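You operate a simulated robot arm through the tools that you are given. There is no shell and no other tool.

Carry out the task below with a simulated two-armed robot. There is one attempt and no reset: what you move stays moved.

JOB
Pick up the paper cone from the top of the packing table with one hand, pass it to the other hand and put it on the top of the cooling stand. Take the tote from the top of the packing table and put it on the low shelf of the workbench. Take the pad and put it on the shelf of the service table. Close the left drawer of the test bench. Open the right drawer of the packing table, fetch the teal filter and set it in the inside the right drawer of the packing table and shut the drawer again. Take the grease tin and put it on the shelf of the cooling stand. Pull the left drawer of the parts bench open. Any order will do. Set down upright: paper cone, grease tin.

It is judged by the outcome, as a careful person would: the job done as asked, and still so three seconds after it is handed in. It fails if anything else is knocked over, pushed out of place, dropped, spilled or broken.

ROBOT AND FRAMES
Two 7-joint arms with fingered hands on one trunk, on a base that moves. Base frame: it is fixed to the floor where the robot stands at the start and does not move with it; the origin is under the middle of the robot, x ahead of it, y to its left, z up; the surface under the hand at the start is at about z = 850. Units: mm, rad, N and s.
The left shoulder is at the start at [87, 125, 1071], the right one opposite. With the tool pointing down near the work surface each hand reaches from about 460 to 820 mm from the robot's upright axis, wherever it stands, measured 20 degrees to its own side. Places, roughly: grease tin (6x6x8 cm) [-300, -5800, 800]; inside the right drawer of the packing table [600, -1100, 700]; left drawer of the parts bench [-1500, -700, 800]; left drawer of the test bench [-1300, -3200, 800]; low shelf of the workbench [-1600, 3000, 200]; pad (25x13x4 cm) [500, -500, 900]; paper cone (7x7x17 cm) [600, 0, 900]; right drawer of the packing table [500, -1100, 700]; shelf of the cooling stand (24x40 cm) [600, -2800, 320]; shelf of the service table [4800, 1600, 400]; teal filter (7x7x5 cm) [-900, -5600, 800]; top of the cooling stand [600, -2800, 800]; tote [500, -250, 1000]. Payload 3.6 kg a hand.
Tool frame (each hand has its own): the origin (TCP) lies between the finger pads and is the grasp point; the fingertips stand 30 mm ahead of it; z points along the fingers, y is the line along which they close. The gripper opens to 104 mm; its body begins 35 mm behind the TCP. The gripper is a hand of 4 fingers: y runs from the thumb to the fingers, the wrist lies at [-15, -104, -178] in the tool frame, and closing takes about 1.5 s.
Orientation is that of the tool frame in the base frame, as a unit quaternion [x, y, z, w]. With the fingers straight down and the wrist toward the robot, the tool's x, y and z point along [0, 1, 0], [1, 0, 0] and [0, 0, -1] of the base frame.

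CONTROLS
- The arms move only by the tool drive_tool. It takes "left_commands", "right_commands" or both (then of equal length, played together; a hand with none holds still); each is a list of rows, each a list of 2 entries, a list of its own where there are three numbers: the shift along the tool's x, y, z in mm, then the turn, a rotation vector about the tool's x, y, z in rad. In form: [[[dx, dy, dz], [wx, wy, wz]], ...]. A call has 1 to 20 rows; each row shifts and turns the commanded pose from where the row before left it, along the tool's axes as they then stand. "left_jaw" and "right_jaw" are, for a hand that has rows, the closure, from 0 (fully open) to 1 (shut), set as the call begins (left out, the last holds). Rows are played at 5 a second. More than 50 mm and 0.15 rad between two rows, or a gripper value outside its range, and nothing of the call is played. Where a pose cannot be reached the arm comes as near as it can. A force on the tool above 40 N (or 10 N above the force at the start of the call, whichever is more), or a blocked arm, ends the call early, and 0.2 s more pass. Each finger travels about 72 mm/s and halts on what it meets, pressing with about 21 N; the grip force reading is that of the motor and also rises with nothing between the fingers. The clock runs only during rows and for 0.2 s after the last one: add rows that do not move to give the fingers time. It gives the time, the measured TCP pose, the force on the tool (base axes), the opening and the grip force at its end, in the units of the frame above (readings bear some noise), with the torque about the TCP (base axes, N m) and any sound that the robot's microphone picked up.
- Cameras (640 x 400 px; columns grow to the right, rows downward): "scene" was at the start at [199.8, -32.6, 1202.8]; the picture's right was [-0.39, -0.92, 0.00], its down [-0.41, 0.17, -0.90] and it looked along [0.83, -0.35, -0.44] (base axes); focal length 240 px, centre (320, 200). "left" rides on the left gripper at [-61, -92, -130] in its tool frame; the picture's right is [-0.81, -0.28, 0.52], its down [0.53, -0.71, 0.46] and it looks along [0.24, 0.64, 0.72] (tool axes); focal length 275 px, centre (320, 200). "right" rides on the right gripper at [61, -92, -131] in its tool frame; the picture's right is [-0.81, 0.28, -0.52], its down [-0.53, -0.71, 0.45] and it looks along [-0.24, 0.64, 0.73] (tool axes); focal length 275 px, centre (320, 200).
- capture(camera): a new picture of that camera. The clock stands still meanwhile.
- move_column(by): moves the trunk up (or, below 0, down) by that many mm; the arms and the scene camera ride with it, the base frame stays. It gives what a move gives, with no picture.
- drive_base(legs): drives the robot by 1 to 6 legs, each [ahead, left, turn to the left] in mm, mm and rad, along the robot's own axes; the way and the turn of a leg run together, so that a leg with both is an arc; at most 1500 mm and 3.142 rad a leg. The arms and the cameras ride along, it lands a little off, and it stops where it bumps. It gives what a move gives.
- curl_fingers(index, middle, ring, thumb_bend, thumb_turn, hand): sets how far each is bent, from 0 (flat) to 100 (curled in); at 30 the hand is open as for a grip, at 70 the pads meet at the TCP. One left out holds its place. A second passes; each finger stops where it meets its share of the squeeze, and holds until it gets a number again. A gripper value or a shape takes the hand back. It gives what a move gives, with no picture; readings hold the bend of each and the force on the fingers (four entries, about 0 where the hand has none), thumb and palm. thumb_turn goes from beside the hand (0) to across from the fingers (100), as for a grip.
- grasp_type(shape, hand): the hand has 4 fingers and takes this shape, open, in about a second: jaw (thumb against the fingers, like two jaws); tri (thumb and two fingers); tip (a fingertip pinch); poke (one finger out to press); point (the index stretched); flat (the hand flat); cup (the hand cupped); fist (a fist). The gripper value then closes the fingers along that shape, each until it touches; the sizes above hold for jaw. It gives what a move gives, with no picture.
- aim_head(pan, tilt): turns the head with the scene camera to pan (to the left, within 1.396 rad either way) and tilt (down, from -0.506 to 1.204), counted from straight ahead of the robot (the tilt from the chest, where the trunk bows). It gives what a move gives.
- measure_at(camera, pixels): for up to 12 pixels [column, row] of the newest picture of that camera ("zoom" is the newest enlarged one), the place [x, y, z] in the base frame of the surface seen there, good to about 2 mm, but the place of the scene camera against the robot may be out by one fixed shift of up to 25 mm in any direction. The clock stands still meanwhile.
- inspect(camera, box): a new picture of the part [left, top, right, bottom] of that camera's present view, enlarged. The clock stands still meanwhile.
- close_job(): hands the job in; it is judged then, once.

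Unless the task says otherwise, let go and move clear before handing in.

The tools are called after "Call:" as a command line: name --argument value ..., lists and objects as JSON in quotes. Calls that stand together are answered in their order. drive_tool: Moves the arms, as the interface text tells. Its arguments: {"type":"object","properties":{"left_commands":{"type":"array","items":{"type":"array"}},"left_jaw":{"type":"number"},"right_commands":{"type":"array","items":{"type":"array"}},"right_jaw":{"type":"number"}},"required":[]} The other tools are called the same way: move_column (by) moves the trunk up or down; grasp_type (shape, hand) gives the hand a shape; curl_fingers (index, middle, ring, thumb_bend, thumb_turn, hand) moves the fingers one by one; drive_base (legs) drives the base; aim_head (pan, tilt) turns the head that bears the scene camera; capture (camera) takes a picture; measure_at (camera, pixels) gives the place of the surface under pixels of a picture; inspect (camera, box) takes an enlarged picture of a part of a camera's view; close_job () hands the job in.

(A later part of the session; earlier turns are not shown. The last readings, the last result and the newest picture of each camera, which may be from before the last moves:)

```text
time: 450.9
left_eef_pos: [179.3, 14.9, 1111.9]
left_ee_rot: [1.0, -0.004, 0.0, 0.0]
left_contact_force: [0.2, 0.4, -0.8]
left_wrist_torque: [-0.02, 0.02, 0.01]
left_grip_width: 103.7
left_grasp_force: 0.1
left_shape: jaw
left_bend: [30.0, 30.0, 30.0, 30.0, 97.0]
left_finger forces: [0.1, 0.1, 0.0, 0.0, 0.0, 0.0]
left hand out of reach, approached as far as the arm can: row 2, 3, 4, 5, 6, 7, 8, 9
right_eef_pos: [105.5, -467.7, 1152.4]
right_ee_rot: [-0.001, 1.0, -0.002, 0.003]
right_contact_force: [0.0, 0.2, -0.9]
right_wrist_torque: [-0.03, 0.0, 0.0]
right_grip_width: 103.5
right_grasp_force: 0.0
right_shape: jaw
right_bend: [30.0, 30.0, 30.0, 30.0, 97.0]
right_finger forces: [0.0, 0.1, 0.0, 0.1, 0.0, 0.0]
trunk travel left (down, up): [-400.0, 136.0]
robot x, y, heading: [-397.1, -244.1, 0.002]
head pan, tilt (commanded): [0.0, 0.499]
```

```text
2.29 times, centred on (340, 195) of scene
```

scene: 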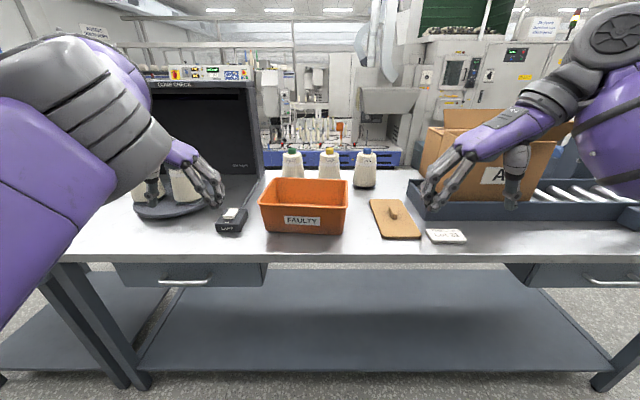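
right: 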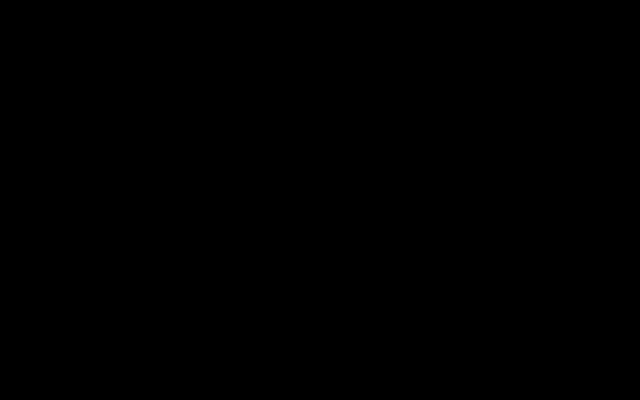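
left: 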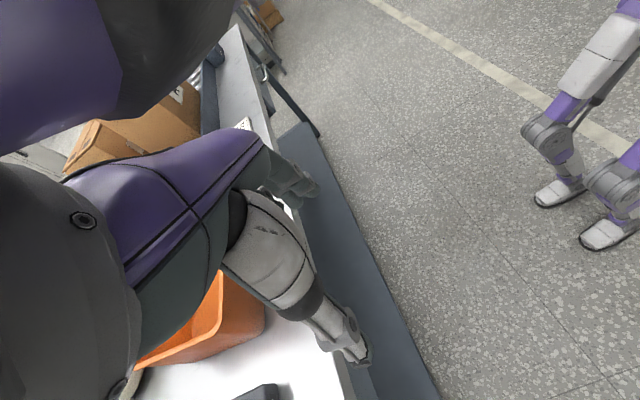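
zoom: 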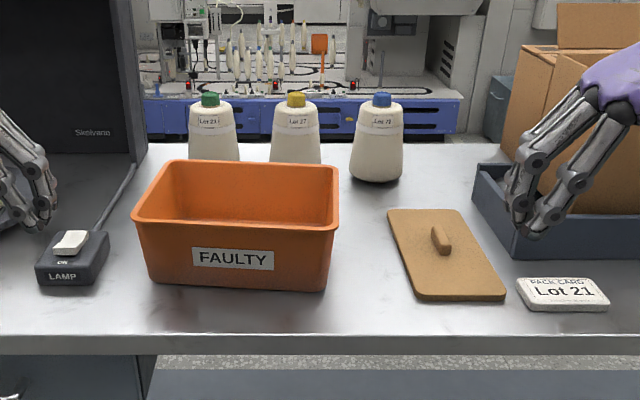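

The tote sits at x 397–600, y −63…−311 (turned ~4°). The left elbow is inside again, so I'll bring the left hand to the middle and unwind its yaw to restore the natural posture first.

Call:
drive_tool --left_commands '[[[0, 35, -5], [0, 0, -0.07]], [[0, 35, -5], [0, 0, -0.07]], [[0, 35, -5], [0, 0, -0.07]], [[0, 35, -5], [0, 0, -0.07]], [[0, 35, -5], [0, 0, -0.07]], [[0, 35, -5], [0, 0, -0.07]], [[0, 0, -10], [0, 0, -0.1]], [[0, 0, -10], [0, 0, -0.1]], [[0, 0, 0], [0, 0, 0]]]' --left_jaw 0

Call:
aim_head --pan 0.4 --tilt 0.5

Call:
capture --camera "scene"

```text
time: 452.9
left_eef_pos: [225.3, -182.2, 1166.7]
left_ee_rot: [0.953, 0.303, -0.001, 0.0]
left_contact_force: [1.1, -0.1, 0.1]
left_wrist_torque: [0.0, 0.0, -0.02]
left_grip_width: 103.8
left_grasp_force: 0.0
left_shape: jaw
left_bend: [30.0, 30.0, 30.0, 30.0, 97.0]
left_finger forces: [0.1, 0.0, 0.0, 0.1, 0.0, 0.0]
left hand out of reach, approached as far as the arm can: row 7, 8
right_eef_pos: [104.2, -467.9, 1151.8]
right_ee_rot: [-0.001, 1.0, -0.002, 0.002]
right_contact_force: [0.1, 0.4, 0.6]
right_wrist_torque: [-0.02, 0.01, 0.03]
right_grip_width: 103.4
right_grasp_force: 0.1
right_shape: jaw
right_bend: [30.0, 30.0, 30.0, 30.0, 97.0]
right_finger forces: [0.0, 0.0, 0.0, 0.0, 0.0, 0.0]
trunk travel left (down, up): [-400.0, 136.0]
robot x, y, heading: [-396.0, -238.5, -0.0]
head pan, tilt (commanded): [0.0, 0.499]
```

```text
time: 453.8
left_eef_pos: [225.2, -181.5, 1166.6]
left_ee_rot: [0.953, 0.303, 0.0, 0.0]
left_contact_force: [0.4, -0.5, -0.7]
left_wrist_torque: [-0.03, 0.01, 0.01]
left_grip_width: 103.8
left_grasp_force: 0.1
left_shape: jaw
left_bend: [30.0, 30.0, 30.0, 30.0, 97.0]
left_finger forces: [0.0, 0.0, 0.0, 0.0, 0.0, 0.1]
right_eef_pos: [103.8, -467.7, 1153.1]
right_ee_rot: [-0.001, 1.0, -0.003, 0.003]
right_contact_force: [-1.5, -0.5, -0.7]
right_wrist_torque: [0.01, -0.01, -0.01]
right_grip_width: 103.9
right_grasp_force: 0.1
right_shape: jaw
right_bend: [30.0, 30.0, 30.0, 30.0, 97.0]
right_finger forces: [0.0, 0.0, 0.0, 0.0, 0.1, 0.0]
trunk travel left (down, up): [-400.0, 136.0]
robot x, y, heading: [-395.7, -241.2, 0.001]
head pan, tilt (commanded): [0.4, 0.499]
```

```text
taken
```

scene: 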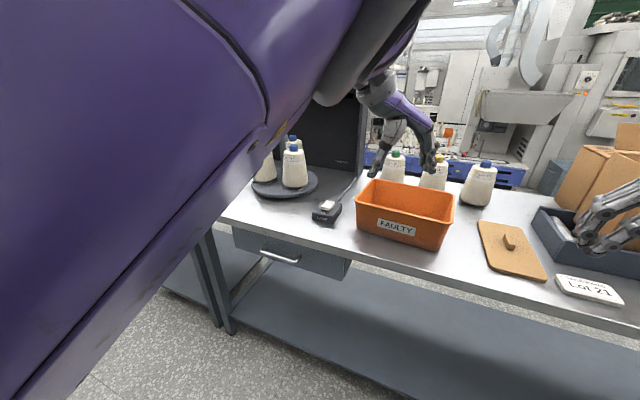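

I'll back off a bit from the table and repeat the sequence that worked before: lower the hand, centre it, then raise it with a clockwise yaw.

Call:
drive_base --legs '[[-150, 0, 0]]'

Call:
drive_tool --left_commands '[[[0, 0, 40], [0, 0, -0.1]], [[0, 0, 40], [0, 0, -0.1]], [[0, 0, 40], [0, 0, -0.1]], [[0, 0, 40], [0, 0, -0.14]], [[0, 0, 40], [0, 0, -0.14]], [[0, 0, 40], [0, 0, -0.14]], [[0, 0, 40], [0, 0, -0.14]], [[0, 0, 20], [0, 0, -0.09]], [[0, 0, 0], [0, 0, 0]]]' --left_jaw 0

Call:
capture --camera "scene"

```text
time: 455.1
left_eef_pos: [76.7, -182.5, 1166.1]
left_ee_rot: [0.953, 0.302, 0.0, 0.0]
left_contact_force: [0.2, 0.4, -0.1]
left_wrist_torque: [0.03, -0.04, 0.02]
left_grip_width: 103.7
left_grasp_force: 0.1
left_shape: jaw
left_bend: [30.0, 30.0, 30.0, 30.0, 97.0]
left_finger forces: [0.0, 0.0, 0.1, 0.1, 0.0, 0.1]
right_eef_pos: [-44.5, -467.7, 1152.7]
right_ee_rot: [-0.001, 1.0, -0.003, 0.004]
right_contact_force: [-0.5, 0.9, 0.2]
right_wrist_torque: [-0.06, 0.02, 0.01]
right_grip_width: 103.8
right_grasp_force: 0.0
right_shape: jaw
right_bend: [30.0, 30.0, 30.0, 30.0, 97.0]
right_finger forces: [0.0, 0.0, 0.0, 0.0, 0.0, 0.0]
trunk travel left (down, up): [-400.0, 136.0]
robot x, y, heading: [-545.3, -239.2, 0.005]
head pan, tilt (commanded): [0.4, 0.499]
```

```text
time: 457.1
left_eef_pos: [158.5, -114.5, 873.0]
left_ee_rot: [0.709, 0.706, -0.001, -0.002]
left_contact_force: [0.2, -0.5, 0.5]
left_wrist_torque: [-0.01, -0.03, 0.02]
left_grip_width: 103.9
left_grasp_force: 0.0
left_shape: jaw
left_bend: [30.0, 30.0, 30.0, 30.0, 97.0]
left_finger forces: [0.0, 0.0, 0.0, 0.0, 0.1, 0.1]
left hand out of reach, approached as far as the arm can: row 1, 2, 3, 4, 5, 6, 7, 8
right_eef_pos: [-44.6, -468.3, 1151.6]
right_ee_rot: [-0.002, 1.0, -0.003, 0.003]
right_contact_force: [0.1, -0.7, 0.6]
right_wrist_torque: [-0.02, 0.02, 0.0]
right_grip_width: 103.6
right_grasp_force: 0.1
right_shape: jaw
right_bend: [30.0, 30.0, 30.0, 30.0, 97.0]
right_finger forces: [0.0, 0.0, 0.0, 0.0, 0.1, 0.0]
trunk travel left (down, up): [-400.0, 136.0]
robot x, y, heading: [-547.0, -237.5, 0.001]
head pan, tilt (commanded): [0.4, 0.499]
```

```text
taken
```

scene: 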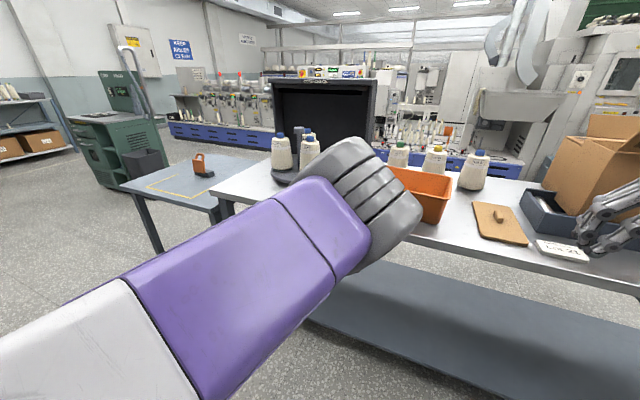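

Call:
drive_tool --left_commands '[[[-10, -30, 0], [0, 0, 0]], [[-10, -30, 0], [0, 0, 0]], [[-10, -30, 0], [0, 0, 0]], [[-10, -30, 0], [0, 0, 0]], [[-10, -30, 0], [0, 0, 0]], [[-10, -20, 0], [0, 0, 0]], [[0, 0, 0], [0, 0, 0]]]' --left_jaw 0

Call:
capture --camera "scene"

```text
time: 458.7
left_eef_pos: [110.0, -67.5, 843.1]
left_ee_rot: [0.708, 0.706, -0.002, 0.0]
left_contact_force: [0.0, 1.1, 0.4]
left_wrist_torque: [-0.04, -0.01, 0.05]
left_grip_width: 103.6
left_grasp_force: 0.0
left_shape: jaw
left_bend: [30.0, 30.0, 30.0, 30.0, 97.0]
left_finger forces: [0.0, 0.0, 0.0, 0.0, 0.0, 0.1]
left hand out of reach, approached as far as the arm can: row 1, 2, 3, 4, 5, 6
right_eef_pos: [-44.6, -466.9, 1151.8]
right_ee_rot: [0.0, 1.0, -0.003, 0.003]
right_contact_force: [-0.2, 0.0, 0.6]
right_wrist_torque: [0.0, 0.02, -0.01]
right_grip_width: 103.6
right_grasp_force: 0.1
right_shape: jaw
right_bend: [30.0, 30.0, 30.0, 30.0, 97.0]
right_finger forces: [0.0, 0.1, 0.0, 0.1, 0.0, 0.0]
trunk travel left (down, up): [-400.0, 136.0]
robot x, y, heading: [-544.3, -237.0, 0.002]
head pan, tilt (commanded): [0.4, 0.499]
```

```text
taken
```

scene: 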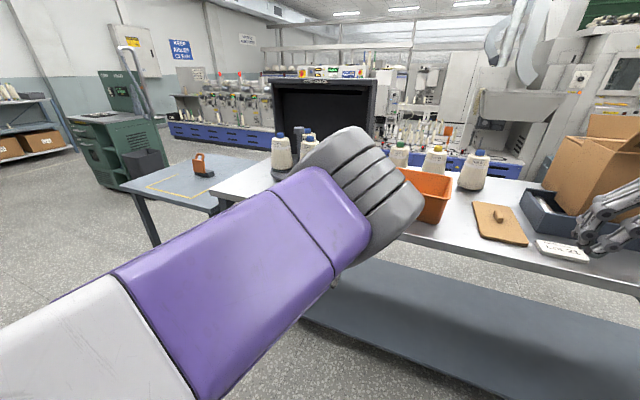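

Call:
drive_tool --left_commands '[[[38, -21, -4], [0, 0, 0]], [[38, -21, -4], [0, 0, 0]], [[38, -21, -4], [0, 0, 0]], [[38, -21, -4], [0, 0, 0]], [[38, -21, -4], [0, 0, 0]], [[38, -21, -4], [0, 0, 0]], [[0, 0, 0], [0, 0, 0]]]' --left_jaw 0

Call:
drive_tool --left_commands '[[[0, -10, 35], [0, 0, 0]], [[0, -10, 35], [0, 0, 0]], [[0, -10, 35], [0, 0, 0]], [[-40, 0, 0], [0, 0, 0]], [[-40, 0, 0], [0, 0, 0]], [[-40, 0, 0], [0, 0, 0]], [[-40, 0, 0], [0, 0, 0]], [[-40, 0, 0], [0, 0, 0]], [[-40, 0, 0], [0, 0, 0]], [[-40, 0, 0], [0, 0, 0]], [[-40, 0, 0], [0, 0, 0]], [[0, 0, 0], [0, 0, 0]]]' --left_jaw 0

Call:
capture --camera "scene"

```text
time: 460.3
left_eef_pos: [-14.2, 162.6, 867.6]
left_ee_rot: [0.709, 0.705, -0.001, -0.001]
left_contact_force: [0.2, 0.1, -1.0]
left_wrist_torque: [-0.01, 0.0, 0.03]
left_grip_width: 103.7
left_grasp_force: 0.0
left_shape: jaw
left_bend: [30.0, 30.0, 30.0, 30.0, 97.0]
left_finger forces: [0.0, 0.0, 0.0, 0.0, 0.1, 0.1]
right_eef_pos: [-46.1, -468.4, 1152.0]
right_ee_rot: [-0.001, 1.0, -0.002, 0.002]
right_contact_force: [0.5, -0.1, -0.2]
right_wrist_torque: [-0.01, 0.0, -0.01]
right_grip_width: 103.7
right_grasp_force: 0.1
right_shape: jaw
right_bend: [30.0, 30.0, 30.0, 30.0, 97.0]
right_finger forces: [0.0, 0.0, 0.0, 0.0, 0.0, 0.1]
trunk travel left (down, up): [-400.0, 136.0]
robot x, y, heading: [-544.8, -240.6, 0.0]
head pan, tilt (commanded): [0.4, 0.499]
```

```text
time: 462.9
left_eef_pos: [-34.3, -157.0, 776.8]
left_ee_rot: [0.707, 0.707, 0.013, 0.012]
left_contact_force: [0.6, 0.1, 0.2]
left_wrist_torque: [-0.05, 0.01, 0.01]
left_grip_width: 104.1
left_grasp_force: 0.1
left_shape: jaw
left_bend: [30.0, 30.0, 30.0, 30.0, 97.0]
left_finger forces: [0.0, 0.0, 0.0, 0.1, 0.0, 0.0]
right_eef_pos: [-45.1, -468.2, 1153.2]
right_ee_rot: [-0.001, 1.0, -0.003, 0.002]
right_contact_force: [-0.1, -0.2, -0.3]
right_wrist_torque: [0.01, 0.01, 0.0]
right_grip_width: 103.8
right_grasp_force: 0.0
right_shape: jaw
right_bend: [30.0, 30.0, 30.0, 30.0, 97.0]
right_finger forces: [0.0, 0.1, 0.0, 0.0, 0.1, 0.0]
trunk travel left (down, up): [-400.0, 136.0]
robot x, y, heading: [-543.7, -241.6, -0.001]
head pan, tilt (commanded): [0.4, 0.499]
```

```text
taken
```

scene: 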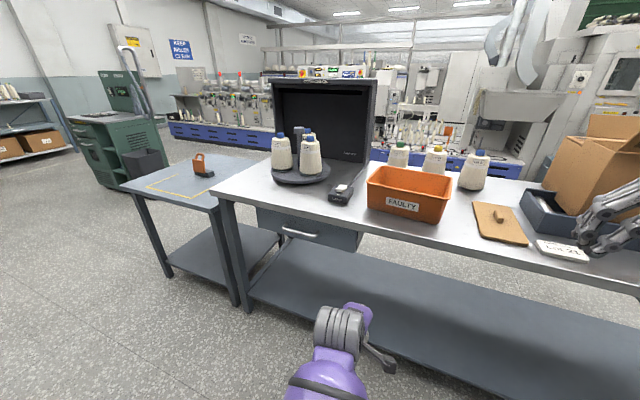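

Good, the hand is low and central. Now the same raise with clockwise yaw as before.

Call:
drive_tool --left_commands '[[[-40, 0, -20], [0, 0, 0]], [[0, 0, -40], [0, 0, 0]], [[0, 0, -40], [0, 0, 0]], [[0, 0, -40], [0, 0, 0]], [[0, 0, -40], [0, 0, 0]], [[0, 0, -40], [0, 0, 0]], [[0, 0, -40], [0, 0, 0]], [[0, 0, -30], [0, 0, 0]], [[0, 0, 0], [0, 0, 0.14]], [[0, 0, 0], [0, 0, 0.14]], [[0, 0, 0], [0, 0, 0.14]], [[0, 0, 0], [0, 0, 0.14]], [[0, 0, -30], [0, 0, 0.14]], [[0, 0, -30], [0, 0, 0.14]], [[0, 0, -30], [0, 0, 0]], [[0, 0, -30], [0, 0, 0]], [[0, 0, -20], [0, 0, 0]], [[0, 0, 0], [0, 0, 0]]]' --left_jaw 0

Call:
capture --camera "scene"

```text
time: 466.7
left_eef_pos: [-13.6, -202.4, 1152.3]
left_ee_rot: [0.935, 0.355, -0.001, -0.001]
left_contact_force: [0.4, 0.1, -0.2]
left_wrist_torque: [-0.01, -0.01, 0.02]
left_grip_width: 103.7
left_grasp_force: 0.1
left_shape: jaw
left_bend: [30.0, 30.0, 30.0, 30.0, 97.0]
left_finger forces: [0.0, 0.0, 0.1, 0.1, 0.1, 0.0]
left hand out of reach, approached as far as the arm can: row 7, 8, 10, 11
right_eef_pos: [-43.9, -467.4, 1153.7]
right_ee_rot: [-0.002, 1.0, -0.003, 0.002]
right_contact_force: [0.3, 0.1, -0.8]
right_wrist_torque: [0.01, -0.01, -0.02]
right_grip_width: 103.6
right_grasp_force: 0.1
right_shape: jaw
right_bend: [30.0, 30.0, 30.0, 30.0, 97.0]
right_finger forces: [0.0, 0.0, 0.1, 0.0, 0.1, 0.0]
trunk travel left (down, up): [-400.0, 136.0]
robot x, y, heading: [-545.3, -241.8, 0.003]
head pan, tilt (commanded): [0.4, 0.499]
```

```text
taken
```

scene: 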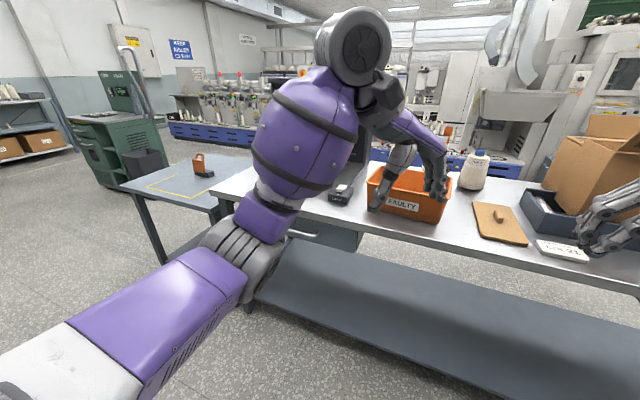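

The left arm is in its natural elbow-out posture. I'll complete the yaw to 90° from here, then shift slightly left, and see whether it holds.

Call:
drive_tool --left_commands '[[[0, 0, 0], [0, 0, 0.12]], [[0, 0, 0], [0, 0, 0.12]], [[0, 0, 0], [0, 0, 0.12]], [[0, 0, 0], [0, 0, 0.12]], [[0, 0, 0], [0, 0, 0.12]], [[0, 0, 0], [0, 0, 0.12]], [[0, -30, 0], [0, 0, 0]], [[0, -30, 0], [0, 0, 0]], [[0, -30, 0], [0, 0, 0]], [[0, 0, 0], [0, 0, 0]]]' --left_jaw 0

Call:
aim_head --pan 0.0 --tilt 0.5

Call:
capture --camera "scene"

```text
time: 468.9
left_eef_pos: [-15.7, -112.8, 1152.6]
left_ee_rot: [1.0, 0.003, -0.001, -0.001]
left_contact_force: [-0.2, -0.2, -0.5]
left_wrist_torque: [0.03, -0.02, 0.03]
left_grip_width: 103.6
left_grasp_force: 0.0
left_shape: jaw
left_bend: [30.0, 30.0, 30.0, 30.0, 97.0]
left_finger forces: [0.0, 0.1, 0.0, 0.1, 0.0, 0.0]
right_eef_pos: [-45.0, -468.2, 1152.1]
right_ee_rot: [-0.001, 1.0, -0.003, 0.003]
right_contact_force: [-0.1, 0.1, -0.5]
right_wrist_torque: [0.02, 0.01, 0.0]
right_grip_width: 103.8
right_grasp_force: 0.0
right_shape: jaw
right_bend: [30.0, 30.0, 30.0, 30.0, 97.0]
right_finger forces: [0.0, 0.1, 0.0, 0.0, 0.0, 0.0]
trunk travel left (down, up): [-400.0, 136.0]
robot x, y, heading: [-548.8, -244.3, 0.002]
head pan, tilt (commanded): [0.4, 0.499]
```

```text
time: 469.8
left_eef_pos: [-15.7, -111.8, 1154.1]
left_ee_rot: [1.0, 0.002, 0.0, -0.001]
left_contact_force: [-0.3, 0.0, -0.1]
left_wrist_torque: [0.02, -0.03, 0.02]
left_grip_width: 104.0
left_grasp_force: 0.0
left_shape: jaw
left_bend: [30.0, 30.0, 30.0, 30.0, 97.0]
left_finger forces: [0.0, 0.0, 0.1, 0.1, 0.1, 0.1]
right_eef_pos: [-44.8, -466.9, 1152.0]
right_ee_rot: [-0.001, 1.0, -0.003, 0.002]
right_contact_force: [0.5, -0.6, -0.2]
right_wrist_torque: [-0.01, -0.03, -0.02]
right_grip_width: 103.8
right_grasp_force: 0.0
right_shape: jaw
right_bend: [30.0, 30.0, 30.0, 30.0, 97.0]
right_finger forces: [0.1, 0.0, 0.1, 0.0, 0.1, 0.0]
trunk travel left (down, up): [-400.0, 136.0]
robot x, y, heading: [-546.2, -239.9, 0.004]
head pan, tilt (commanded): [0.0, 0.499]
```

```text
taken
```

scene: 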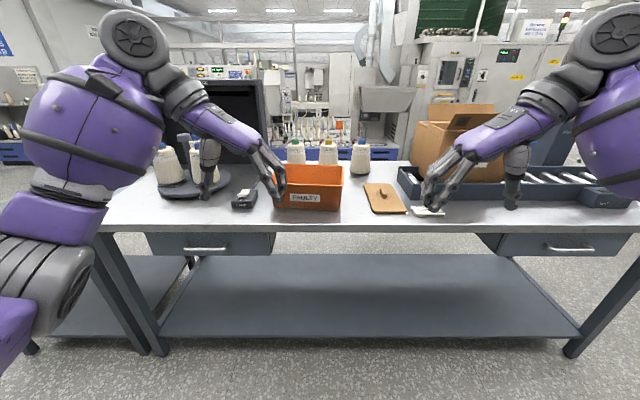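

Both arms are now mirrored with yaw ±90°. The tote's centre is (493,-193) and it's turned −3.7°; I'll set the hands ±120 mm apart from the centre line, then turn and drive so that they stand above the tote's end walls.

Call:
drive_tool --left_commands '[[[-9, 3, 0], [0, 0, 0]], [[-9, 3, 0], [0, 0, 0]], [[-8, 4, 0], [0, 0, 0]], [[0, 0, 0], [0, 0, 0]]]' --right_commands '[[[-1.5, 36, 0], [0, 0, 0]], [[-1.5, 36, 0], [0, 0, 0]], [[-1, 35, 0], [0, 0, 0]], [[0, 0, 0], [0, 0, 0]]]'

Call:
drive_base --legs '[[0, 0, -0.068], [530, 113, 0]]'

Call:
capture --camera "scene"

Call:
capture --camera "left"

Call:
capture --camera "right"

```text
time: 470.8
left_eef_pos: [-42.2, -122.7, 1152.0]
left_ee_rot: [1.0, 0.002, -0.001, -0.001]
left_contact_force: [0.0, -0.5, 0.0]
left_wrist_torque: [0.05, -0.01, -0.02]
left_grip_width: 103.7
left_grasp_force: 0.1
left_shape: jaw
left_bend: [30.0, 30.0, 30.0, 30.0, 97.0]
left_finger forces: [0.0, 0.0, 0.0, 0.1, 0.1, 0.0]
right_eef_pos: [-41.6, -361.2, 1151.5]
right_ee_rot: [-0.002, 1.0, -0.002, 0.003]
right_contact_force: [-0.2, -0.3, 0.6]
right_wrist_torque: [-0.03, -0.01, 0.02]
right_grip_width: 104.0
right_grasp_force: 0.0
right_shape: jaw
right_bend: [30.0, 30.0, 30.0, 30.0, 97.0]
right_finger forces: [0.1, 0.1, 0.0, 0.1, 0.0, 0.1]
trunk travel left (down, up): [-400.0, 136.0]
robot x, y, heading: [-547.4, -238.9, 0.005]
head pan, tilt (commanded): [0.0, 0.499]
```

```text
time: 474.4
left_eef_pos: [504.9, -82.5, 1153.0]
left_ee_rot: [0.999, -0.033, 0.0, 0.001]
left_contact_force: [0.7, 0.2, -0.3]
left_wrist_torque: [0.05, 0.04, -0.02]
left_grip_width: 103.9
left_grasp_force: 0.0
left_shape: jaw
left_bend: [30.0, 30.0, 30.0, 30.0, 97.0]
left_finger forces: [0.1, 0.0, 0.0, 0.1, 0.0, 0.0]
right_eef_pos: [487.9, -319.7, 1152.6]
right_ee_rot: [0.035, 0.999, -0.003, 0.003]
right_contact_force: [-0.2, 0.2, 0.3]
right_wrist_torque: [0.0, -0.01, 0.01]
right_grip_width: 103.7
right_grasp_force: 0.0
right_shape: jaw
right_bend: [30.0, 30.0, 30.0, 30.0, 97.0]
right_finger forces: [0.1, 0.0, 0.1, 0.1, 0.0, 0.1]
trunk travel left (down, up): [-400.0, 136.0]
robot x, y, heading: [-7.2, -163.4, -0.068]
head pan, tilt (commanded): [0.0, 0.499]
```

```text
taken
```

scene: 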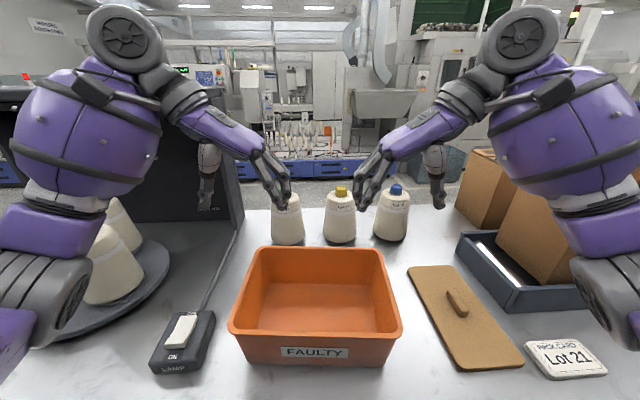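

```text
taken
```

left: 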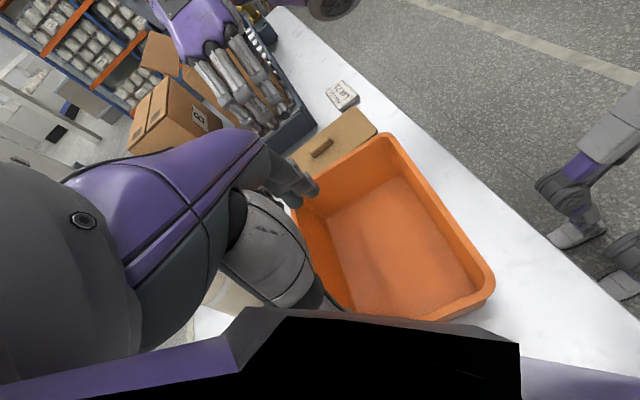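

```text
taken
```

right: 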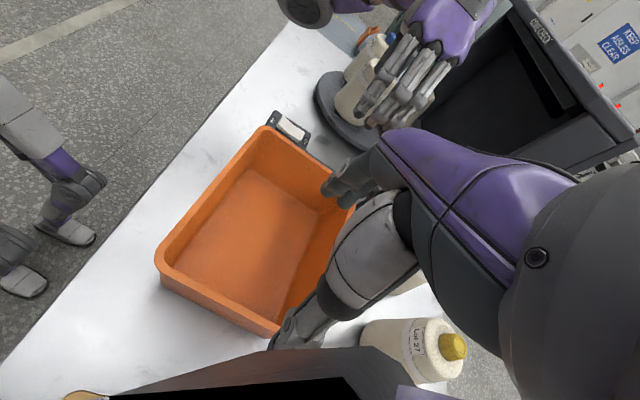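

The tote is square to me and both hands stand over it. I'll measure the rim with both hand cameras.

Call:
measure_at --camera "left" --pixels '[[383, 138], [340, 163], [305, 190], [440, 210], [488, 275], [480, 295], [440, 315], [400, 316], [390, 250]]'

Call:
measure_at --camera "right" --pixels '[[268, 132], [310, 160], [345, 200], [215, 190], [162, 250], [175, 282], [215, 308], [260, 328], [250, 230]]'

```text
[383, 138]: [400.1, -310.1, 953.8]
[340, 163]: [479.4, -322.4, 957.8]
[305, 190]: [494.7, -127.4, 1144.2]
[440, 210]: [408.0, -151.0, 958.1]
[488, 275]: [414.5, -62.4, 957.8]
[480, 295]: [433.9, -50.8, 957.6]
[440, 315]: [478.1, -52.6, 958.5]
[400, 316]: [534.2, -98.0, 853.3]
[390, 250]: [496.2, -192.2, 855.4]
```

```text
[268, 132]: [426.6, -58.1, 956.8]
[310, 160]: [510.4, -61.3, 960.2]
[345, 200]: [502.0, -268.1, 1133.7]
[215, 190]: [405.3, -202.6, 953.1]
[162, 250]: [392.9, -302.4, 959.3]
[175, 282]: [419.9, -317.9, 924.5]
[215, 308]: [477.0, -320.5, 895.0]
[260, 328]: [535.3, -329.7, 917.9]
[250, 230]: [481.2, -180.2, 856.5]
```

Rim z≈958; in my frame the left rim is at +142 (outer) and the right at about −135. I'll shift the left hand 20 mm out and the right 9 mm out to centre on the walls, and lower to just above the rim to check.

Call:
drive_tool --left_commands '[[[0, -10, 0], [0, 0, 0]], [[0, -10, 0], [0, 0, 0]], [[0, 0, 40], [0, 0, 0]], [[0, 0, 40], [0, 0, 0]], [[0, 0, 40], [0, 0, 0]], [[0, 0, 32], [0, 0, 0]], [[0, 0, 0], [0, 0, 0]]]' --right_commands '[[[0, -5, 0], [0, 0, 0]], [[0, -4, 0], [0, 0, 0]], [[0, 0, 40], [0, 0, 0]], [[0, 0, 40], [0, 0, 0]], [[0, 0, 40], [0, 0, 0]], [[0, 0, 32], [0, 0, 0]], [[0, 0, 0], [0, 0, 0]]]' --left_jaw 0 --right_jaw 0

Call:
capture --camera "scene"

Call:
capture --camera "left"

Call:
capture --camera "right"

```text
time: 476.0
left_eef_pos: [505.8, -62.2, 1000.4]
left_ee_rot: [0.999, -0.033, -0.001, 0.0]
left_contact_force: [-0.3, -1.4, -0.1]
left_wrist_torque: [0.04, -0.02, -0.02]
left_grip_width: 103.7
left_grasp_force: 0.0
left_shape: jaw
left_bend: [30.0, 30.0, 30.0, 30.0, 97.0]
left_finger forces: [0.0, 0.0, 0.0, 0.1, 0.1, 0.0]
right_eef_pos: [486.9, -328.9, 999.1]
right_ee_rot: [0.034, 0.999, -0.003, 0.004]
right_contact_force: [0.2, -0.5, 0.2]
right_wrist_torque: [0.01, 0.0, -0.02]
right_grip_width: 103.8
right_grasp_force: 0.1
right_shape: jaw
right_bend: [30.0, 30.0, 30.0, 30.0, 97.0]
right_finger forces: [0.0, 0.0, 0.1, 0.1, 0.0, 0.1]
trunk travel left (down, up): [-400.0, 136.0]
robot x, y, heading: [-6.7, -164.4, -0.07]
head pan, tilt (commanded): [0.0, 0.499]
```

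```text
taken
```

scene: 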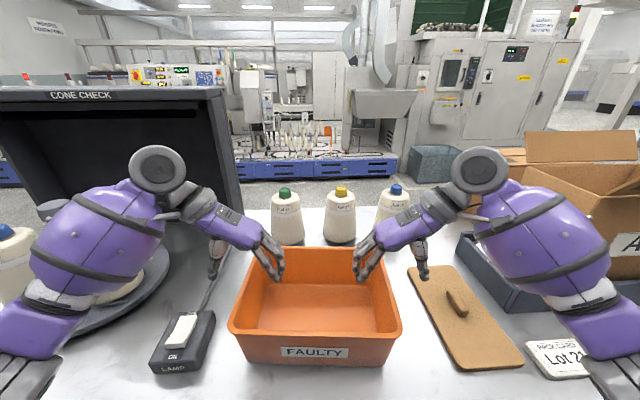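

```text
taken
```

left: 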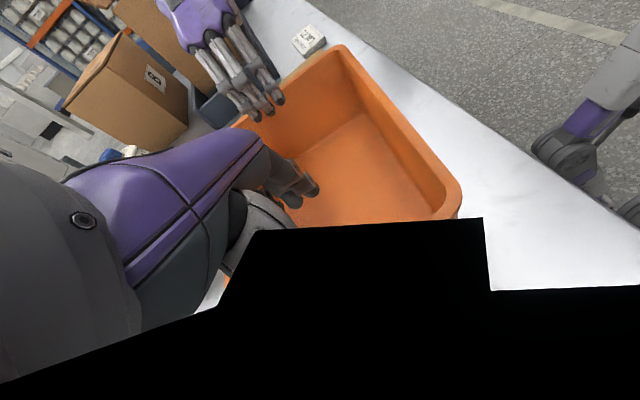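

```text
taken
```

right: 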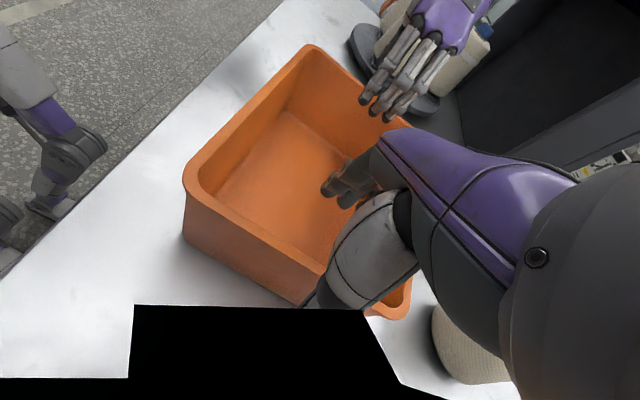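

Jaws straddle the walls. Before lowering further I'll check the left forearm's height over the turntable cones and lamp.

Call:
measure_at --camera "scene" --pixels '[[110, 275], [60, 295], [40, 325], [25, 365], [10, 235], [125, 285], [150, 255], [540, 290], [600, 330], [560, 355]]'

```text
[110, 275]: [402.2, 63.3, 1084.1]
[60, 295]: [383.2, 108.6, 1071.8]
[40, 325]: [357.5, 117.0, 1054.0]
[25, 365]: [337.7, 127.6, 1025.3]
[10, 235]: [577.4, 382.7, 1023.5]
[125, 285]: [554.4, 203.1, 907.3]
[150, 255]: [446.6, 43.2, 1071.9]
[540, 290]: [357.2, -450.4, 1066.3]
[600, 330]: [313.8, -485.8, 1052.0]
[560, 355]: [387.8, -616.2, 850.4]
```

Call:
aim_head --pan 0.75 --tilt 0.6

Call:
capture --camera "scene"

```text
time: 477.1
left_eef_pos: [506.5, -62.0, 1000.5]
left_ee_rot: [0.999, -0.034, -0.001, 0.0]
left_contact_force: [0.8, 0.3, -0.5]
left_wrist_torque: [0.0, 0.01, -0.01]
left_grip_width: 103.6
left_grasp_force: 0.0
left_shape: jaw
left_bend: [30.0, 30.0, 30.0, 30.0, 97.0]
left_finger forces: [0.1, 0.0, 0.0, 0.0, 0.0, 0.0]
right_eef_pos: [486.2, -328.3, 999.0]
right_ee_rot: [0.034, 0.999, -0.003, 0.002]
right_contact_force: [-0.4, -0.6, -0.4]
right_wrist_torque: [0.01, -0.01, 0.01]
right_grip_width: 103.9
right_grasp_force: 0.0
right_shape: jaw
right_bend: [30.0, 30.0, 30.0, 30.0, 97.0]
right_finger forces: [0.0, 0.0, 0.0, 0.1, 0.1, 0.0]
trunk travel left (down, up): [-400.0, 136.0]
robot x, y, heading: [-8.9, -166.1, -0.068]
head pan, tilt (commanded): [0.75, 0.6]
```

```text
taken
```

scene: 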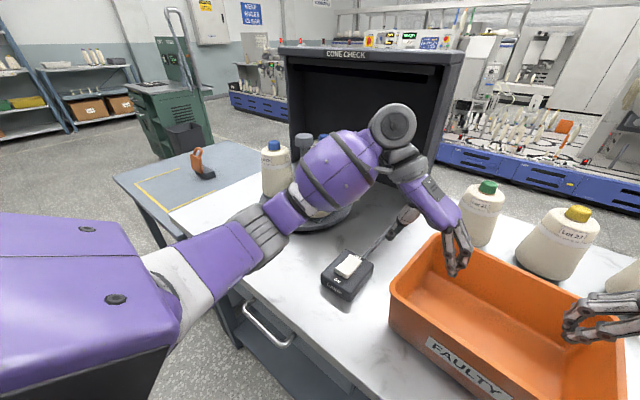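

Call:
measure_at --camera "scene" --pixels '[[275, 165], [275, 185], [340, 170], [310, 195], [290, 225], [262, 240], [270, 262], [300, 240], [330, 215]]'

```text
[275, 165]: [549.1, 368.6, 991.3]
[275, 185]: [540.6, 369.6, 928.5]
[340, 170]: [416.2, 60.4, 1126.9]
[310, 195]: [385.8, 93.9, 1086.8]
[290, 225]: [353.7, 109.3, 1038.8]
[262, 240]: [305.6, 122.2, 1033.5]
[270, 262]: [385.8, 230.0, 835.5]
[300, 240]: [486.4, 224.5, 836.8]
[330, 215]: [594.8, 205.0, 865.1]
```

The forearm and elbow keep 100 mm+ from the turntable and stay above the table. I'll lower both hands the last 58 mm over the walls.

Call:
drive_tool --left_commands '[[[0, 0, 20], [0, 0, 0]], [[0, 0, 20], [0, 0, 0]], [[0, 0, 17], [0, 0, 0]], [[0, 0, 0], [0, 0, 0]]]' --right_commands '[[[0, 0, 20], [0, 0, 0]], [[0, 0, 20], [0, 0, 0]], [[0, 0, 17], [0, 0, 0]], [[0, 0, 0], [0, 0, 0]]]' --left_jaw 0 --right_jaw 0

Call:
aim_head --pan 0.0 --tilt 0.6

Call:
capture --camera "scene"

```text
time: 478.1
left_eef_pos: [506.2, -62.7, 944.0]
left_ee_rot: [0.999, -0.034, -0.001, 0.0]
left_contact_force: [-0.4, 0.6, -0.6]
left_wrist_torque: [-0.03, 0.0, -0.01]
left_grip_width: 103.8
left_grasp_force: 0.0
left_shape: jaw
left_bend: [30.0, 30.0, 30.0, 30.0, 97.0]
left_finger forces: [0.0, 0.0, 0.1, 0.0, 0.0, 0.1]
right_eef_pos: [487.8, -329.1, 942.1]
right_ee_rot: [0.034, 0.999, -0.003, 0.003]
right_contact_force: [0.2, 0.3, 0.1]
right_wrist_torque: [-0.02, -0.01, 0.03]
right_grip_width: 103.8
right_grasp_force: 0.1
right_shape: jaw
right_bend: [30.0, 30.0, 30.0, 30.0, 97.0]
right_finger forces: [0.0, 0.0, 0.0, 0.0, 0.1, 0.0]
trunk travel left (down, up): [-400.0, 136.0]
robot x, y, heading: [-6.6, -162.9, -0.069]
head pan, tilt (commanded): [0.75, 0.6]
```

```text
time: 479.2
left_eef_pos: [506.1, -61.4, 943.8]
left_ee_rot: [0.999, -0.034, -0.001, 0.001]
left_contact_force: [0.3, -0.3, 0.6]
left_wrist_torque: [0.01, 0.04, 0.0]
left_grip_width: 103.9
left_grasp_force: 0.0
left_shape: jaw
left_bend: [30.0, 30.0, 30.0, 30.0, 97.0]
left_finger forces: [0.1, 0.0, 0.0, 0.0, 0.0, 0.0]
right_eef_pos: [487.1, -329.8, 942.6]
right_ee_rot: [0.034, 0.999, -0.003, 0.002]
right_contact_force: [-0.2, 0.0, -0.1]
right_wrist_torque: [-0.01, 0.03, -0.02]
right_grip_width: 104.0
right_grasp_force: 0.0
right_shape: jaw
right_bend: [30.0, 30.0, 30.0, 30.0, 97.0]
right_finger forces: [0.0, 0.1, 0.0, 0.0, 0.0, 0.0]
trunk travel left (down, up): [-400.0, 136.0]
robot x, y, heading: [-7.7, -161.5, -0.07]
head pan, tilt (commanded): [0.0, 0.6]
```

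```text
taken
```

scene: 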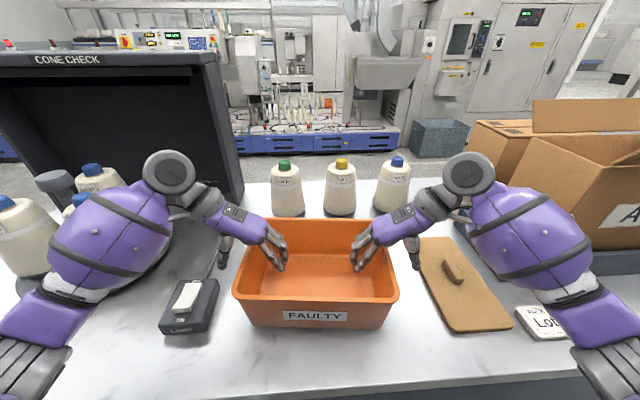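

Fingers are inside and thumbs outside both end walls, untouched. I'll close both hands together.

Call:
drive_tool --left_commands '[[[0, 0, 0], [0, 0, 0]], [[0, 0, 0], [0, 0, 0]], [[0, 0, 0], [0, 0, 0]], [[0, 0, 0], [0, 0, 0]], [[0, 0, 0], [0, 0, 0]], [[0, 0, 0], [0, 0, 0]], [[0, 0, 0], [0, 0, 0]], [[0, 0, 0], [0, 0, 0]], [[0, 0, 0], [0, 0, 0]]]' --right_commands '[[[0, 0, 0], [0, 0, 0]], [[0, 0, 0], [0, 0, 0]], [[0, 0, 0], [0, 0, 0]], [[0, 0, 0], [0, 0, 0]], [[0, 0, 0], [0, 0, 0]], [[0, 0, 0], [0, 0, 0]], [[0, 0, 0], [0, 0, 0]], [[0, 0, 0], [0, 0, 0]], [[0, 0, 0], [0, 0, 0]]]' --left_jaw 1 --right_jaw 1

Call:
capture --camera "scene"

```text
time: 481.2
left_eef_pos: [507.2, -61.7, 944.6]
left_ee_rot: [0.999, -0.033, 0.0, 0.0]
left_contact_force: [0.3, -0.4, 0.0]
left_wrist_torque: [-0.04, 0.0, -0.08]
left_grip_width: 0.3
left_grasp_force: 20.8
left_shape: jaw
left_bend: [70.0, 69.0, 68.0, 70.0, 100.0]
left_finger forces: [10.8, 5.6, 2.7, 0.0, 18.4, 0.0]
right_eef_pos: [488.2, -329.3, 941.8]
right_ee_rot: [0.034, 0.999, -0.002, 0.003]
right_contact_force: [-0.2, 0.2, 1.0]
right_wrist_torque: [0.07, -0.01, 0.05]
right_grip_width: 1.2
right_grasp_force: 20.9
right_shape: jaw
right_bend: [73.0, 61.0, 61.0, 46.0, 100.0]
right_finger forces: [10.4, 5.7, 2.6, 0.0, 18.6, 0.1]
trunk travel left (down, up): [-400.0, 136.0]
robot x, y, heading: [-5.7, -166.0, -0.068]
head pan, tilt (commanded): [0.0, 0.6]
```

```text
taken
```

scene: 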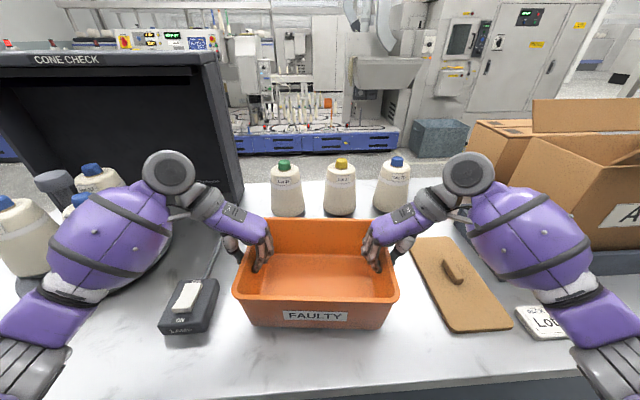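

Both hands grip the end walls (≈18–19 N each). I'll lift with the trunk and check.

Call:
move_column --by 60

Call:
capture --camera "scene"

```text
time: 482.2
left_eef_pos: [504.7, -63.2, 1002.9]
left_ee_rot: [0.999, -0.033, -0.001, -0.001]
left_contact_force: [-0.1, -0.7, -3.0]
left_wrist_torque: [-0.04, 0.04, -0.08]
left_grip_width: 0.0
left_grasp_force: 21.2
left_shape: jaw
left_bend: [70.0, 69.0, 68.0, 70.0, 100.0]
left_finger forces: [11.0, 5.5, 2.5, 0.0, 18.5, 0.0]
right_eef_pos: [487.9, -330.7, 1002.2]
right_ee_rot: [0.034, 0.999, -0.003, 0.002]
right_contact_force: [-0.5, 1.3, -2.5]
right_wrist_torque: [0.04, 0.01, 0.08]
right_grip_width: 1.3
right_grasp_force: 20.9
right_shape: jaw
right_bend: [73.0, 61.0, 61.0, 46.0, 100.0]
right_finger forces: [10.4, 5.7, 2.9, 0.1, 18.7, 0.0]
trunk travel left (down, up): [-460.0, 76.0]
robot x, y, heading: [-5.2, -159.3, -0.064]
head pan, tilt (commanded): [0.0, 0.6]
```

```text
taken
```

scene: 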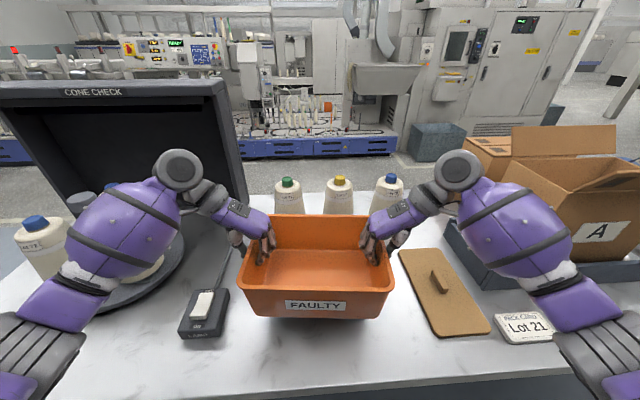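

The tote is lifted level (about 0.56 kg). I'll back away from the table, turn to face +y, and look along the aisle toward the workbench.

Call:
drive_base --legs '[[-430, 0, 0], [0, 0, 1.637]]'

Call:
aim_head --pan 0.3 --tilt 0.4

Call:
capture --camera "scene"

```text
time: 488.8
left_eef_pos: [-582.0, 369.3, 1004.1]
left_ee_rot: [0.703, 0.711, 0.0, 0.0]
left_contact_force: [-0.1, -0.6, -2.5]
left_wrist_torque: [0.0, -0.06, -0.06]
left_grip_width: 0.1
left_grasp_force: 21.1
left_shape: jaw
left_bend: [70.0, 69.0, 68.0, 70.0, 100.0]
left_finger forces: [10.8, 5.4, 2.5, 0.0, 18.7, 0.0]
right_eef_pos: [-312.6, 371.6, 1003.2]
right_ee_rot: [0.71, -0.704, 0.0, -0.004]
right_contact_force: [-1.1, -0.4, -2.5]
right_wrist_torque: [0.01, 0.05, 0.07]
right_grip_width: 1.0
right_grasp_force: 21.0
right_shape: jaw
right_bend: [73.0, 61.0, 61.0, 46.0, 100.0]
right_finger forces: [10.4, 5.5, 2.8, 0.0, 18.7, 0.0]
trunk travel left (down, up): [-460.0, 76.0]
robot x, y, heading: [-441.4, -134.5, 1.582]
head pan, tilt (commanded): [0.0, 0.6]
```

```text
time: 489.6
left_eef_pos: [-581.2, 369.0, 1003.0]
left_ee_rot: [0.702, 0.712, -0.001, 0.0]
left_contact_force: [0.2, 0.5, -2.8]
left_wrist_torque: [-0.01, -0.07, -0.06]
left_grip_width: 0.1
left_grasp_force: 21.9
left_shape: jaw
left_bend: [70.0, 69.0, 68.0, 70.0, 100.0]
left_finger forces: [10.7, 5.4, 2.5, 0.1, 18.7, 0.0]
right_eef_pos: [-312.7, 370.6, 1003.5]
right_ee_rot: [0.71, -0.704, 0.001, -0.003]
right_contact_force: [0.2, -0.5, -2.8]
right_wrist_torque: [0.04, 0.05, 0.11]
right_grip_width: 0.9
right_grasp_force: 20.9
right_shape: jaw
right_bend: [73.0, 61.0, 61.0, 46.0, 100.0]
right_finger forces: [10.3, 5.6, 2.8, 0.0, 18.9, 0.0]
trunk travel left (down, up): [-460.0, 76.0]
robot x, y, heading: [-439.1, -133.5, 1.585]
head pan, tilt (commanded): [0.3, 0.4]
```

```text
taken
```

scene: 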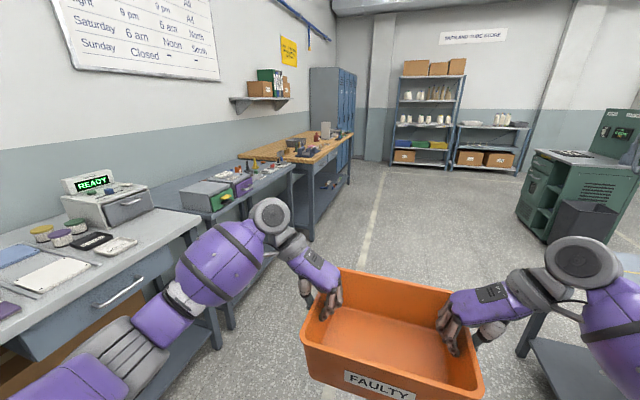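

The wooden workbench is ahead on the left (300,165) and the aisle is free. I'll drive ahead to about y≈2500 and look.

Call:
drive_base --legs '[[1350, 0, -0.012], [1350, 0, 0]]'

Call:
aim_head --pan 1.0 --tilt 0.5

Call:
capture --camera "scene"

```text
time: 502.7
left_eef_pos: [-552.2, 3054.7, 1003.5]
left_ee_rot: [0.711, 0.704, -0.001, 0.001]
left_contact_force: [-0.2, -0.4, -3.0]
left_wrist_torque: [0.01, -0.05, -0.06]
left_grip_width: 0.2
left_grasp_force: 21.1
left_shape: jaw
left_bend: [70.0, 69.0, 68.0, 70.0, 100.0]
left_finger forces: [10.7, 5.4, 2.5, 0.0, 18.7, 0.0]
right_eef_pos: [-282.4, 3050.9, 1004.0]
right_ee_rot: [-0.703, 0.712, 0.0, 0.004]
right_contact_force: [0.6, 0.5, -2.1]
right_wrist_torque: [-0.02, 0.05, 0.06]
right_grip_width: 0.9
right_grasp_force: 20.7
right_shape: jaw
right_bend: [73.0, 61.0, 61.0, 46.0, 100.0]
right_finger forces: [10.3, 5.6, 2.8, 0.0, 18.9, 0.1]
trunk travel left (down, up): [-460.0, 76.0]
robot x, y, heading: [-423.5, 2546.6, 1.556]
head pan, tilt (commanded): [0.3, 0.4]
```

```text
time: 503.7
left_eef_pos: [-551.3, 3055.3, 1003.2]
left_ee_rot: [0.711, 0.703, -0.001, -0.001]
left_contact_force: [0.6, 0.1, -3.2]
left_wrist_torque: [-0.02, -0.04, -0.11]
left_grip_width: 0.0
left_grasp_force: 21.4
left_shape: jaw
left_bend: [70.0, 69.0, 68.0, 70.0, 100.0]
left_finger forces: [10.7, 5.4, 2.5, 0.0, 18.6, 0.0]
right_eef_pos: [-283.6, 3050.7, 1002.1]
right_ee_rot: [-0.703, 0.711, 0.001, 0.004]
right_contact_force: [0.1, -0.3, -2.9]
right_wrist_torque: [-0.05, 0.05, 0.09]
right_grip_width: 1.0
right_grasp_force: 21.5
right_shape: jaw
right_bend: [73.0, 61.0, 61.0, 46.0, 100.0]
right_finger forces: [10.4, 5.6, 2.7, 0.0, 18.9, 0.0]
trunk travel left (down, up): [-460.0, 76.0]
robot x, y, heading: [-428.4, 2547.9, 1.555]
head pan, tilt (commanded): [1.0, 0.499]
```

```text
taken
```

scene: 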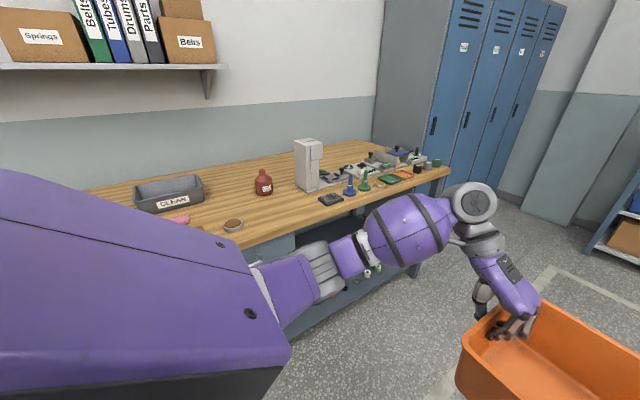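

Call:
measure_at --camera "scene" --pixels '[[300, 222], [440, 172], [270, 237], [350, 285], [290, 240], [400, 270], [380, 265]]'

Call:
drive_base --legs '[[0, 0, 0.8], [0, 0, 0.78]]'

Call:
aim_head --pan 0.0 --tilt 0.5

Call:
capture --camera "scene"

```text
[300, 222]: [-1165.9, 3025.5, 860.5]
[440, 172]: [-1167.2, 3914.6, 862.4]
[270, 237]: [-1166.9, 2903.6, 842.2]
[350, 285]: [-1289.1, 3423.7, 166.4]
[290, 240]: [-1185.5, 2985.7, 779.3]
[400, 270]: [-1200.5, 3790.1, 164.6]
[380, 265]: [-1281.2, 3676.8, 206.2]
```

```text
time: 508.3
left_eef_pos: [-925.3, 2409.6, 1002.5]
left_ee_rot: [-0.003, 1.0, 0.001, 0.001]
left_contact_force: [0.2, -0.4, -3.0]
left_wrist_torque: [0.02, -0.02, -0.04]
left_grip_width: 0.1
left_grasp_force: 20.8
left_shape: jaw
left_bend: [70.0, 69.0, 68.0, 70.0, 100.0]
left_finger forces: [10.7, 5.5, 2.5, 0.0, 18.7, 0.0]
right_eef_pos: [-926.8, 2677.7, 1002.7]
right_ee_rot: [1.0, 0.003, -0.003, -0.003]
right_contact_force: [-0.2, -0.4, -2.5]
right_wrist_torque: [-0.05, -0.03, 0.09]
right_grip_width: 1.2
right_grasp_force: 21.3
right_shape: jaw
right_bend: [73.0, 61.0, 61.0, 46.0, 100.0]
right_finger forces: [10.3, 5.6, 2.8, 0.1, 18.8, 0.1]
trunk travel left (down, up): [-460.0, 76.0]
robot x, y, heading: [-419.0, 2552.0, -3.14]
head pan, tilt (commanded): [1.0, 0.499]
```

```text
time: 509.6
left_eef_pos: [-924.8, 2409.6, 1003.6]
left_ee_rot: [-0.004, 1.0, -0.001, 0.001]
left_contact_force: [-0.9, -0.3, -2.8]
left_wrist_torque: [-0.03, -0.02, -0.04]
left_grip_width: 0.2
left_grasp_force: 20.4
left_shape: jaw
left_bend: [70.0, 69.0, 68.0, 70.0, 100.0]
left_finger forces: [10.7, 5.4, 2.5, 0.1, 18.7, 0.0]
right_eef_pos: [-927.0, 2677.9, 1002.8]
right_ee_rot: [1.0, 0.002, -0.003, -0.002]
right_contact_force: [-0.5, 0.2, -1.6]
right_wrist_torque: [-0.02, -0.01, 0.11]
right_grip_width: 1.3
right_grasp_force: 21.3
right_shape: jaw
right_bend: [73.0, 61.0, 61.0, 46.0, 100.0]
right_finger forces: [10.4, 5.5, 2.8, 0.0, 18.8, 0.1]
trunk travel left (down, up): [-460.0, 76.0]
robot x, y, heading: [-422.3, 2543.6, -3.14]
head pan, tilt (commanded): [0.0, 0.499]
```

```text
taken
```

scene: 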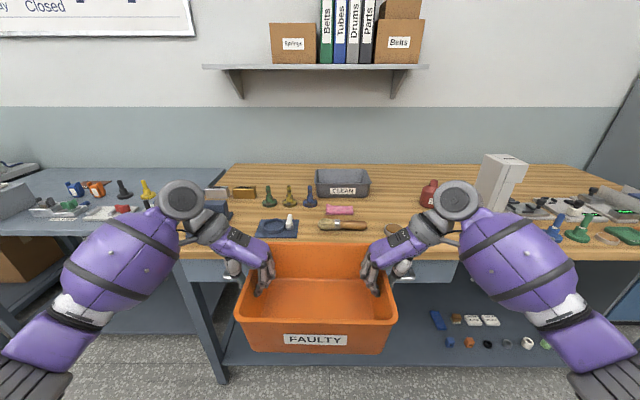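

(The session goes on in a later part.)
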